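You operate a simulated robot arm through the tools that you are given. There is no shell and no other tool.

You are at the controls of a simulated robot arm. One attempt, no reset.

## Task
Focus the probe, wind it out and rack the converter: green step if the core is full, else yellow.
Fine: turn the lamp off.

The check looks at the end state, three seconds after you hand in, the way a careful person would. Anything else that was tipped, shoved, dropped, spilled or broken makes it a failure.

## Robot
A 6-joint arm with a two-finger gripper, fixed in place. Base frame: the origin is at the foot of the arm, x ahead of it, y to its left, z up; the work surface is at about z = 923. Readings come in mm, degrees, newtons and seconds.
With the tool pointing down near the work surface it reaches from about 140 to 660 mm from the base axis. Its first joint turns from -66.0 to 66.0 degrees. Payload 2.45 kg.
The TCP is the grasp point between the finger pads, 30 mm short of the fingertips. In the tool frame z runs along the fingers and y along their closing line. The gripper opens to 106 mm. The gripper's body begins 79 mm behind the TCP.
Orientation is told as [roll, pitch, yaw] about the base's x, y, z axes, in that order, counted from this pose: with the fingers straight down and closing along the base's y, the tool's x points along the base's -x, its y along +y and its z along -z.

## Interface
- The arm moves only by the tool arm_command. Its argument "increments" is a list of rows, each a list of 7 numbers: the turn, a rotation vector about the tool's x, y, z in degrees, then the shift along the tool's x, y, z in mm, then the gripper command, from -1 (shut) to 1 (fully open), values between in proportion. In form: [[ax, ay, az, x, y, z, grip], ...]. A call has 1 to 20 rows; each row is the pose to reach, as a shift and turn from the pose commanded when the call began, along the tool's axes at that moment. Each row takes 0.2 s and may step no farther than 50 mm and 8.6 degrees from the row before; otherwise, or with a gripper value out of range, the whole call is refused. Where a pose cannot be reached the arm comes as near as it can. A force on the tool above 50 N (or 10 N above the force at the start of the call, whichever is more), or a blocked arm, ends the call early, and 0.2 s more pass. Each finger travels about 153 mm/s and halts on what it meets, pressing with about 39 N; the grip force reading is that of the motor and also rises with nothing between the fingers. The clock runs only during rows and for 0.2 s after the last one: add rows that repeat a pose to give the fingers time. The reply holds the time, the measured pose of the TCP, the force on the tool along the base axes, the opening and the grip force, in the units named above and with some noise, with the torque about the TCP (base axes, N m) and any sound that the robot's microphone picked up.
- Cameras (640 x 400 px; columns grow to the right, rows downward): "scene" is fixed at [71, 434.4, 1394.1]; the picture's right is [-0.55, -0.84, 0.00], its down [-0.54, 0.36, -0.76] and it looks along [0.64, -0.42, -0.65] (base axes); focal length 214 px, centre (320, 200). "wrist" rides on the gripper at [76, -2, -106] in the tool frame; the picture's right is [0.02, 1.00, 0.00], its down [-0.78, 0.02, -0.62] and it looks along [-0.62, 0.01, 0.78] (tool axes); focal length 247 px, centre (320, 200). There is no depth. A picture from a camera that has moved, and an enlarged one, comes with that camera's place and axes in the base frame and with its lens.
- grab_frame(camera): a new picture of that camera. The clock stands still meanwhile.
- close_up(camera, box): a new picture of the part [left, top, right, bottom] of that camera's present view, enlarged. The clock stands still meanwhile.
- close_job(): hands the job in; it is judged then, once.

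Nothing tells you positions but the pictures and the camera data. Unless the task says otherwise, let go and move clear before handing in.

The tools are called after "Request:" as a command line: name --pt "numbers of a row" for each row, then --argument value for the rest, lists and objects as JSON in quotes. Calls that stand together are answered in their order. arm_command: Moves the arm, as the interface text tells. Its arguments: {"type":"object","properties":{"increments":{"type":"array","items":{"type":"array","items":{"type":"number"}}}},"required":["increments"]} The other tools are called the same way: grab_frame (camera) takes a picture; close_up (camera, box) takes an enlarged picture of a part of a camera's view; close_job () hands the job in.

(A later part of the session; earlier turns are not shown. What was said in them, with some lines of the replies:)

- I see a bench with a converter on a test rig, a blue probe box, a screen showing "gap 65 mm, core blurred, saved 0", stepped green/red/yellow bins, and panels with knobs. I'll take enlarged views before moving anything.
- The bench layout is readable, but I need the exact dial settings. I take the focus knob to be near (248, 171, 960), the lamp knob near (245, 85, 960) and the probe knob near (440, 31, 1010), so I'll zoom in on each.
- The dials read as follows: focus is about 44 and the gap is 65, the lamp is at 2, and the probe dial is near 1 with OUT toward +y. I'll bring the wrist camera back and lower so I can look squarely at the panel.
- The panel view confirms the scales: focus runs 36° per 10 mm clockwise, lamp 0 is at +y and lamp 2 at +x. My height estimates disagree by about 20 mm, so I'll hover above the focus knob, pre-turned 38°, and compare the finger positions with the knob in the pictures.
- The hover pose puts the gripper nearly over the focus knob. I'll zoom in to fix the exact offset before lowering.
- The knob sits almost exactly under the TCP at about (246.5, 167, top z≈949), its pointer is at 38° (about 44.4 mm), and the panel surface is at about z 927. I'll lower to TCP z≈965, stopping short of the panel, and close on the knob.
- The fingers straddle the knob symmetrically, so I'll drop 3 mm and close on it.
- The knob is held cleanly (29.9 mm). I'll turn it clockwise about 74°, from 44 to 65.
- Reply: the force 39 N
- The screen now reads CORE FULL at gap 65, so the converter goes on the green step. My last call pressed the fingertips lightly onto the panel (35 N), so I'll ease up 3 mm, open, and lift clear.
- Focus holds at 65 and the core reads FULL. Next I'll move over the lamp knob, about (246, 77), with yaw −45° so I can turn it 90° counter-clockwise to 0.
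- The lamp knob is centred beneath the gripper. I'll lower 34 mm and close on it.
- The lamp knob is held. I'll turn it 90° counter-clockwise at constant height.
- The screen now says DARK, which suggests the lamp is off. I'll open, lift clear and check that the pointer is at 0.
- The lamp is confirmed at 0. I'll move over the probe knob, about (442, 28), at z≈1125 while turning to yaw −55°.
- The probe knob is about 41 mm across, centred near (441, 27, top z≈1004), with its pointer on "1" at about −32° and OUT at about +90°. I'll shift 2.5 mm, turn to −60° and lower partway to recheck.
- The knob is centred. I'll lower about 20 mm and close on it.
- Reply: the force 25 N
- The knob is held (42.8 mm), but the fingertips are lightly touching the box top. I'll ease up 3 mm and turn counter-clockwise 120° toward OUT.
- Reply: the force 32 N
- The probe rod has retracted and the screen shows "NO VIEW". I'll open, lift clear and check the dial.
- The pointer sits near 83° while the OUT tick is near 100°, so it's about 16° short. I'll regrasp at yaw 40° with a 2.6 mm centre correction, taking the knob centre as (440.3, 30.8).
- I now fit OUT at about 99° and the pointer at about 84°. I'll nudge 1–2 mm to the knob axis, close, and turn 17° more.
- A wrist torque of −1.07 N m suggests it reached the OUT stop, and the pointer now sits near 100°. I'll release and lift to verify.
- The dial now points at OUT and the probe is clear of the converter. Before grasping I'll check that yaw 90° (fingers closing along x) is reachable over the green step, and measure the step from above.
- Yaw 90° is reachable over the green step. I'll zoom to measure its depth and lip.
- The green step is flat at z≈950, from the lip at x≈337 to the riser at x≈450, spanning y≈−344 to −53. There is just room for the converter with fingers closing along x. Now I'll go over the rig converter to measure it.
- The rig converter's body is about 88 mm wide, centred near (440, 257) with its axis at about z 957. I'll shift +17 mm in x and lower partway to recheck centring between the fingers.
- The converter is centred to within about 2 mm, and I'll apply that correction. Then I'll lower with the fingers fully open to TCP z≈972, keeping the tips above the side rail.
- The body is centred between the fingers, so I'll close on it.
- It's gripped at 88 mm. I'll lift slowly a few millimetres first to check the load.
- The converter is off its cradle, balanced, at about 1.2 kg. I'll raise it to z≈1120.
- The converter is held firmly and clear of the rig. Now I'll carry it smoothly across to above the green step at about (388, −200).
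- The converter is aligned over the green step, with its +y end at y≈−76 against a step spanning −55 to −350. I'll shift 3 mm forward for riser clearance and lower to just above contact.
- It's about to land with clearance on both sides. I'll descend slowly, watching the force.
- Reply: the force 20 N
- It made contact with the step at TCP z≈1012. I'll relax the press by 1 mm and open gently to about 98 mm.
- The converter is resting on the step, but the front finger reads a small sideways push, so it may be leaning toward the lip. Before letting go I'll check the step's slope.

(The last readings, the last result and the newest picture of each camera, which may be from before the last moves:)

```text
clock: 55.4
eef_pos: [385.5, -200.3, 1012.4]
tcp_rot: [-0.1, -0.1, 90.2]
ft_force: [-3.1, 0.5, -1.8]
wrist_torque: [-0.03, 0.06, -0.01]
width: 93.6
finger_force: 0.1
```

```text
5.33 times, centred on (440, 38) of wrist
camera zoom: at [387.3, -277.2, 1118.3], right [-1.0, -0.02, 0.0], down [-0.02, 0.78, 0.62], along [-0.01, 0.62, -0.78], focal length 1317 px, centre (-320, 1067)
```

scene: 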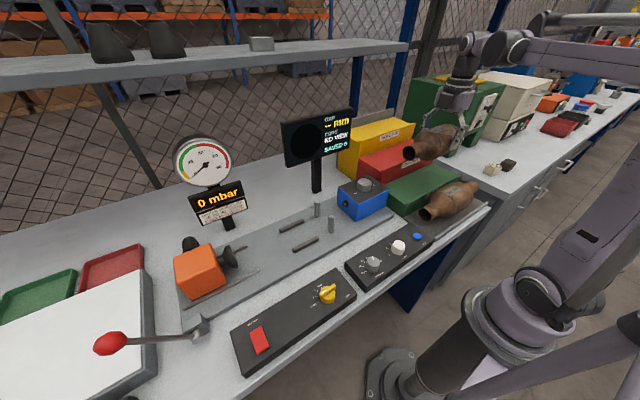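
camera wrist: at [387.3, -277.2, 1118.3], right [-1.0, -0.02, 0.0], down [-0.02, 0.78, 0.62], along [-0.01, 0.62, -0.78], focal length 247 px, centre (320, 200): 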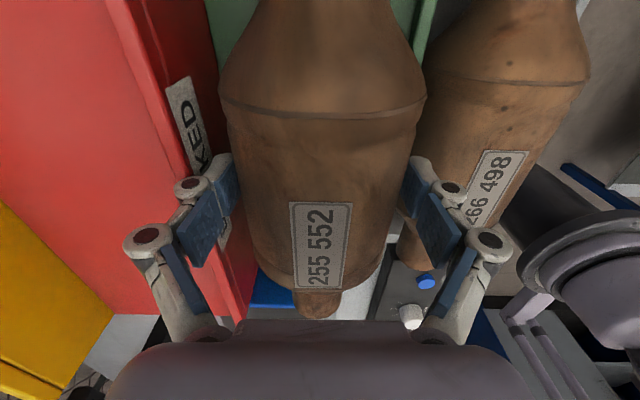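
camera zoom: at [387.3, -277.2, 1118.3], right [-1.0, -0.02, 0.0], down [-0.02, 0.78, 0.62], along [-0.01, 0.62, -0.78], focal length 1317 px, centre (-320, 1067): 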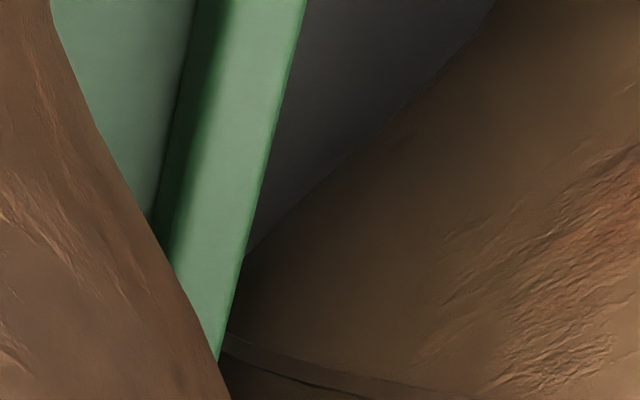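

The step looks level or tilted slightly back, so the push is probably the back finger's knuckle brushing the red riser. I'll shift 2 mm toward −x and see whether it goes away.

Request:
arm_command --pt "0 0 0 0 1 0 0.8" --pt "0 0 0 0 2 0 0.8" --pt "0 0 0 0 2 0 0.8"

Request:
close_up --camera "wrist" --box '[180, 130, 320, 218]'

Request:
close_up --camera "wrist" --box '[340, 130, 480, 218]'

Request:
close_up --camera "scene" --box '[405, 140, 475, 190]'

```text
clock: 56.2
eef_pos: [384.2, -200.3, 1011.9]
tcp_rot: [-0.1, -0.2, 90.1]
ft_force: [-1.2, 0.1, 0.6]
wrist_torque: [0.04, -0.01, 0.02]
width: 95.0
finger_force: 0.1
```

```text
4.55 times, centred on (250, 174) of wrist
camera zoom: at [385.2, -277.1, 1118.2], right [-1.0, -0.02, 0.0], down [-0.02, 0.78, 0.62], along [-0.01, 0.62, -0.78], focal length 1123 px, centre (638, 318)
```

zoom: 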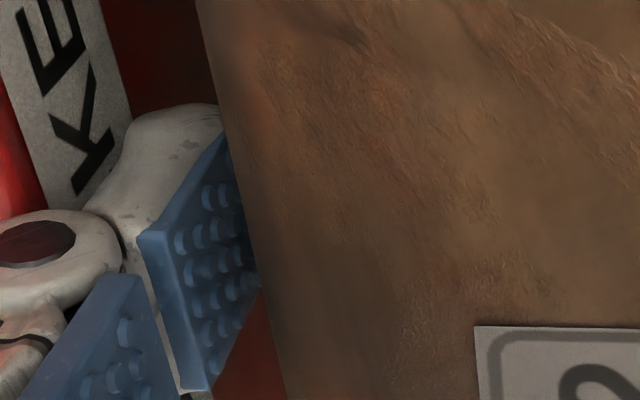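

```text
4.55 times, centred on (410, 174) of wrist
camera zoom: at [385.2, -277.1, 1118.2], right [-1.0, -0.02, 0.0], down [-0.02, 0.78, 0.62], along [-0.01, 0.62, -0.78], focal length 1123 px, centre (-89, 318)
```

zoom: 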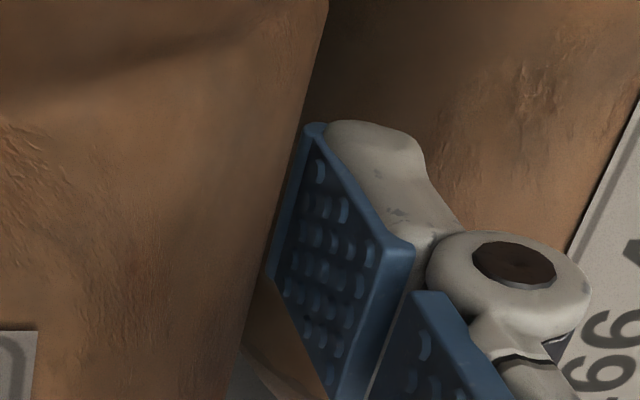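

```text
8.00 times, centred on (440, 165) of scene
camera zoom: at [71.0, 434.4, 1394.1], right [-0.55, -0.84, 0.0], down [-0.54, 0.36, -0.76], along [0.64, -0.42, -0.65], focal length 1716 px, centre (-640, 480)
```

zoom: 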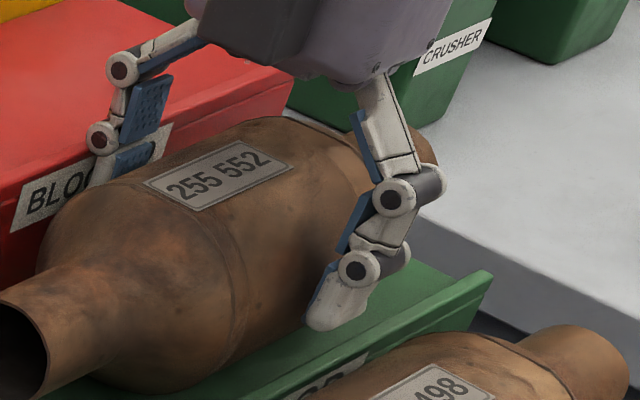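

The push is nearly gone and the fingers now open freely around the converter. I'll lift straight up, slowly at first.

Request:
arm_command --pt "0 0 0 0 0.5 -3 0.8" --pt "0 0 0 0 0.5 -7 0.8" --pt "0 0 0 0 0.5 -12 0.8" --pt "0 0 0 0 0.5 -18 0.8" --pt "0 0 0 0 0.5 -26 0.8" --pt "0 0 0 0 0.5 -26 0.8"

Request:
close_up --camera "scene" --box '[390, 130, 490, 220]'

Request:
grab_frame --camera "wrist"

```text
clock: 57.6
eef_pos: [383.0, -200.7, 1038.3]
tcp_rot: [-0.2, -0.1, 90.1]
ft_force: [-1.0, 0.0, -0.5]
wrist_torque: [-0.02, 0.02, -0.06]
width: 95.2
finger_force: 0.0
```

```text
4.44 times, centred on (440, 175) of scene
camera zoom: at [71.0, 434.4, 1394.1], right [-0.55, -0.84, 0.0], down [-0.54, 0.36, -0.76], along [0.64, -0.42, -0.65], focal length 953 px, centre (-213, 311)
```

zoom: 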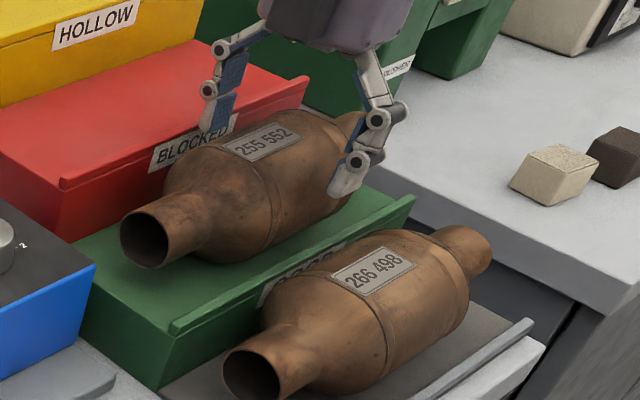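

```text
taken
camera wrist: at [384.7, -277.1, 1144.4], right [-1.0, -0.02, 0.0], down [-0.02, 0.78, 0.62], along [-0.01, 0.62, -0.78], focal length 247 px, centre (320, 200)
```

wrist: 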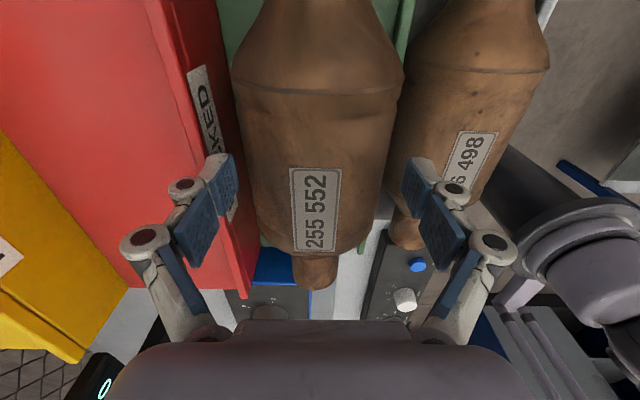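

The converter stayed put when the fingers cleared. I'll keep lifting and back away for a final check.

Request:
arm_command --pt "0 0 0 0 0 -20 0.8" --pt "0 0 0 0 0 -50 0.8" --pt "0 0 0 0 0 -90 0.8" --pt "0 0 0 0 0 -130 0.8" --pt "0 0 0 0 0 -170 0.8" --pt "0 0 0 0 20 -200 0.8" --pt "0 0 0 -20 50 -220 0.8" --pt "0 0 0 -60 70 -230 0.8" --pt "0 0 0 -100 80 -230 0.8" --pt "0 0 0 -100 80 -230 0.8"

Request:
grab_frame --camera "scene"

Request:
close_up --camera "scene" --box '[330, 100, 500, 220]'

Request:
close_up --camera "scene" --box '[350, 220, 440, 280]'

Request:
grab_frame --camera "wrist"

```text
clock: 59.8
eef_pos: [302.2, -101.1, 1268.8]
tcp_rot: [0.0, -0.1, 90.1]
ft_force: [-0.6, 0.3, 0.5]
wrist_torque: [0.04, 0.0, 0.0]
width: 95.6
finger_force: 0.1
```

```text
taken
```

scene: 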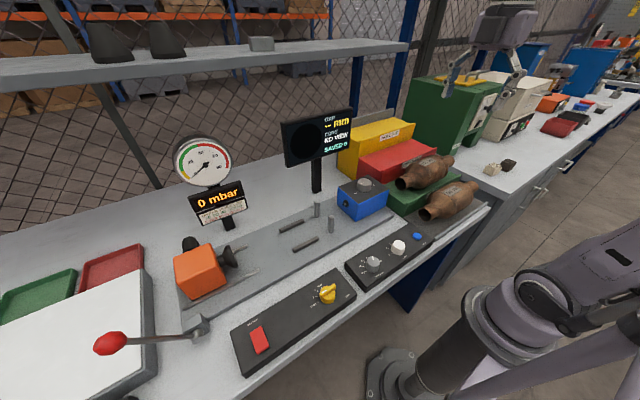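

```text
3.33 times, centred on (415, 160) of scene
camera zoom: at [71.0, 434.4, 1394.1], right [-0.55, -0.84, 0.0], down [-0.54, 0.36, -0.76], along [0.64, -0.42, -0.65], focal length 715 px, centre (3, 333)
```

zoom: 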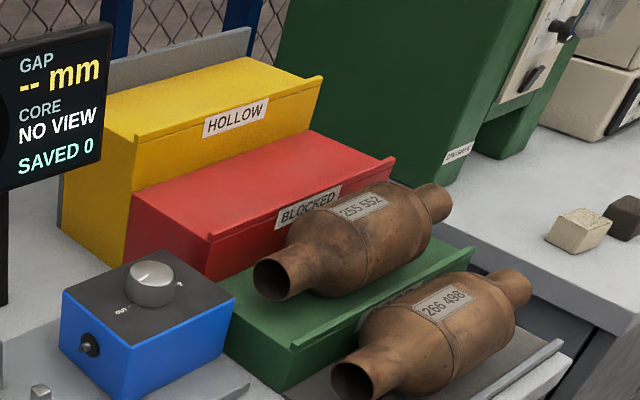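

```text
6.67 times, centred on (395, 250) of scene
camera zoom: at [71.0, 434.4, 1394.1], right [-0.55, -0.84, 0.0], down [-0.54, 0.36, -0.76], along [0.64, -0.42, -0.65], focal length 1430 px, centre (-180, -133)
```

zoom: 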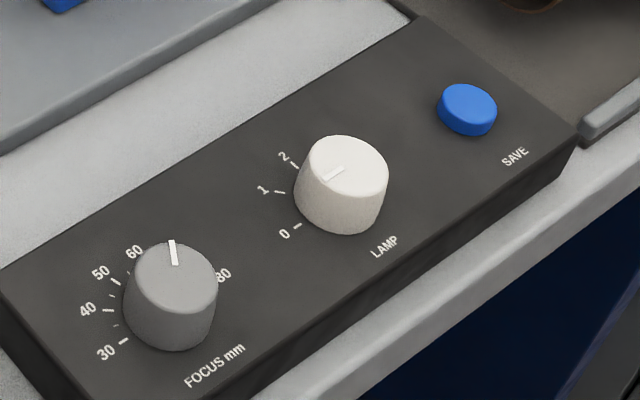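

```text
taken
camera wrist: at [303.9, -177.8, 1374.8], right [-1.0, -0.02, 0.0], down [-0.02, 0.78, 0.62], along [-0.01, 0.62, -0.78], focal length 247 px, centre (320, 200)
```

wrist: 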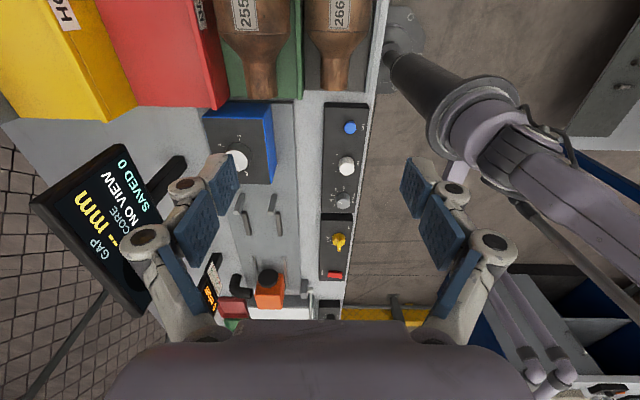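

Everything looks as intended: focus at 65, lamp at 0, probe at OUT, and converter 255 552 on the green step with 266 498 undisturbed. I'll wait a second to confirm the converter isn't rolling.

Request:
arm_command --pt "0 0 0 0 0 0 0.8" --pt "0 0 0 0 0 0 0.8" --pt "0 0 0 0 0 0 0.8" --pt "0 0 0 0 0 0 0.8" --pt "0 0 0 0 0 0 0.8" --pt "0 0 0 0 0 0 0.8" --pt "0 0 0 0 0 0 0.8" --pt "0 0 0 0 0 0 0.8"

Request:
close_up --camera "scene" --box '[330, 100, 500, 220]'

Request:
close_up --camera "scene" --box '[335, 165, 395, 225]'

```text
clock: 61.6
eef_pos: [302.2, -102.6, 1267.3]
tcp_rot: [-0.2, -0.1, 90.1]
ft_force: [0.1, 0.2, 0.4]
wrist_torque: [0.01, 0.03, -0.02]
width: 95.2
finger_force: 0.1
```

```text
3.33 times, centred on (415, 160) of scene
camera zoom: at [71.0, 434.4, 1394.1], right [-0.55, -0.84, 0.0], down [-0.54, 0.36, -0.76], along [0.64, -0.42, -0.65], focal length 715 px, centre (3, 333)
```

zoom: 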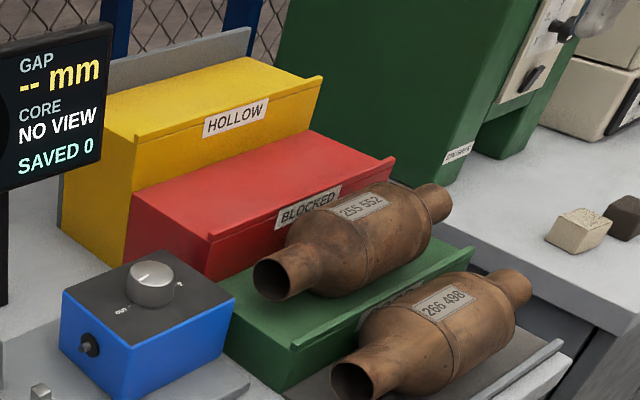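

```text
6.67 times, centred on (365, 195) of scene
camera zoom: at [71.0, 434.4, 1394.1], right [-0.55, -0.84, 0.0], down [-0.54, 0.36, -0.76], along [0.64, -0.42, -0.65], focal length 1430 px, centre (20, 233)
```

zoom: 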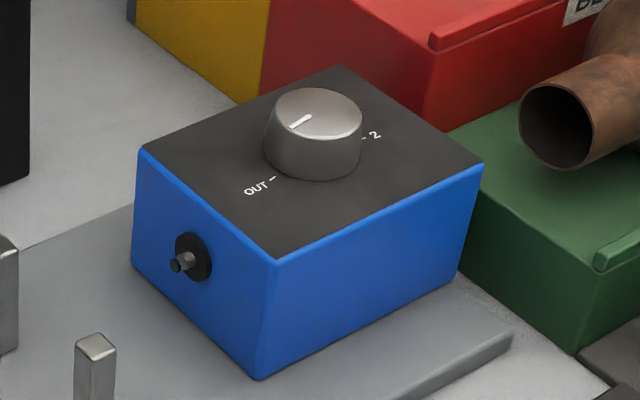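

The converter is still on the green step, the probe is at OUT with its rod retracted, and the lamp is at 0. The arm is clear, so I'm handing the job in.

Request:
close_job

```text
The job is handed in.
```

The job is handed in: the core read FULL, so converter 255 552 is on the green step. The result of the check hasn't come back.

- **Focus:** I turned the knob from about 44 to 65 mm to match the gap. The screen changed from BLURRED to FULL.
- **Lamp:** It is off, with the knob turned from 2 to 0 after I had read the core.
- **Probe:** It is wound out to the OUT mark, with the rod clear of the converter. The first turn stopped about 16° short, so I took a second grip to finish it.
- **Converter:** It is resting on the green step and had not moved when I looked again almost two seconds later. The other converter, 266 498, was not disturbed.

There were a few light touches along the way. The fingertips pressed the focus panel (about 35 N) and the probe box (about 24 N). The back finger probably brushed the front of the red step (about 3 N) as I let go. I saw nothing shifted or marked.
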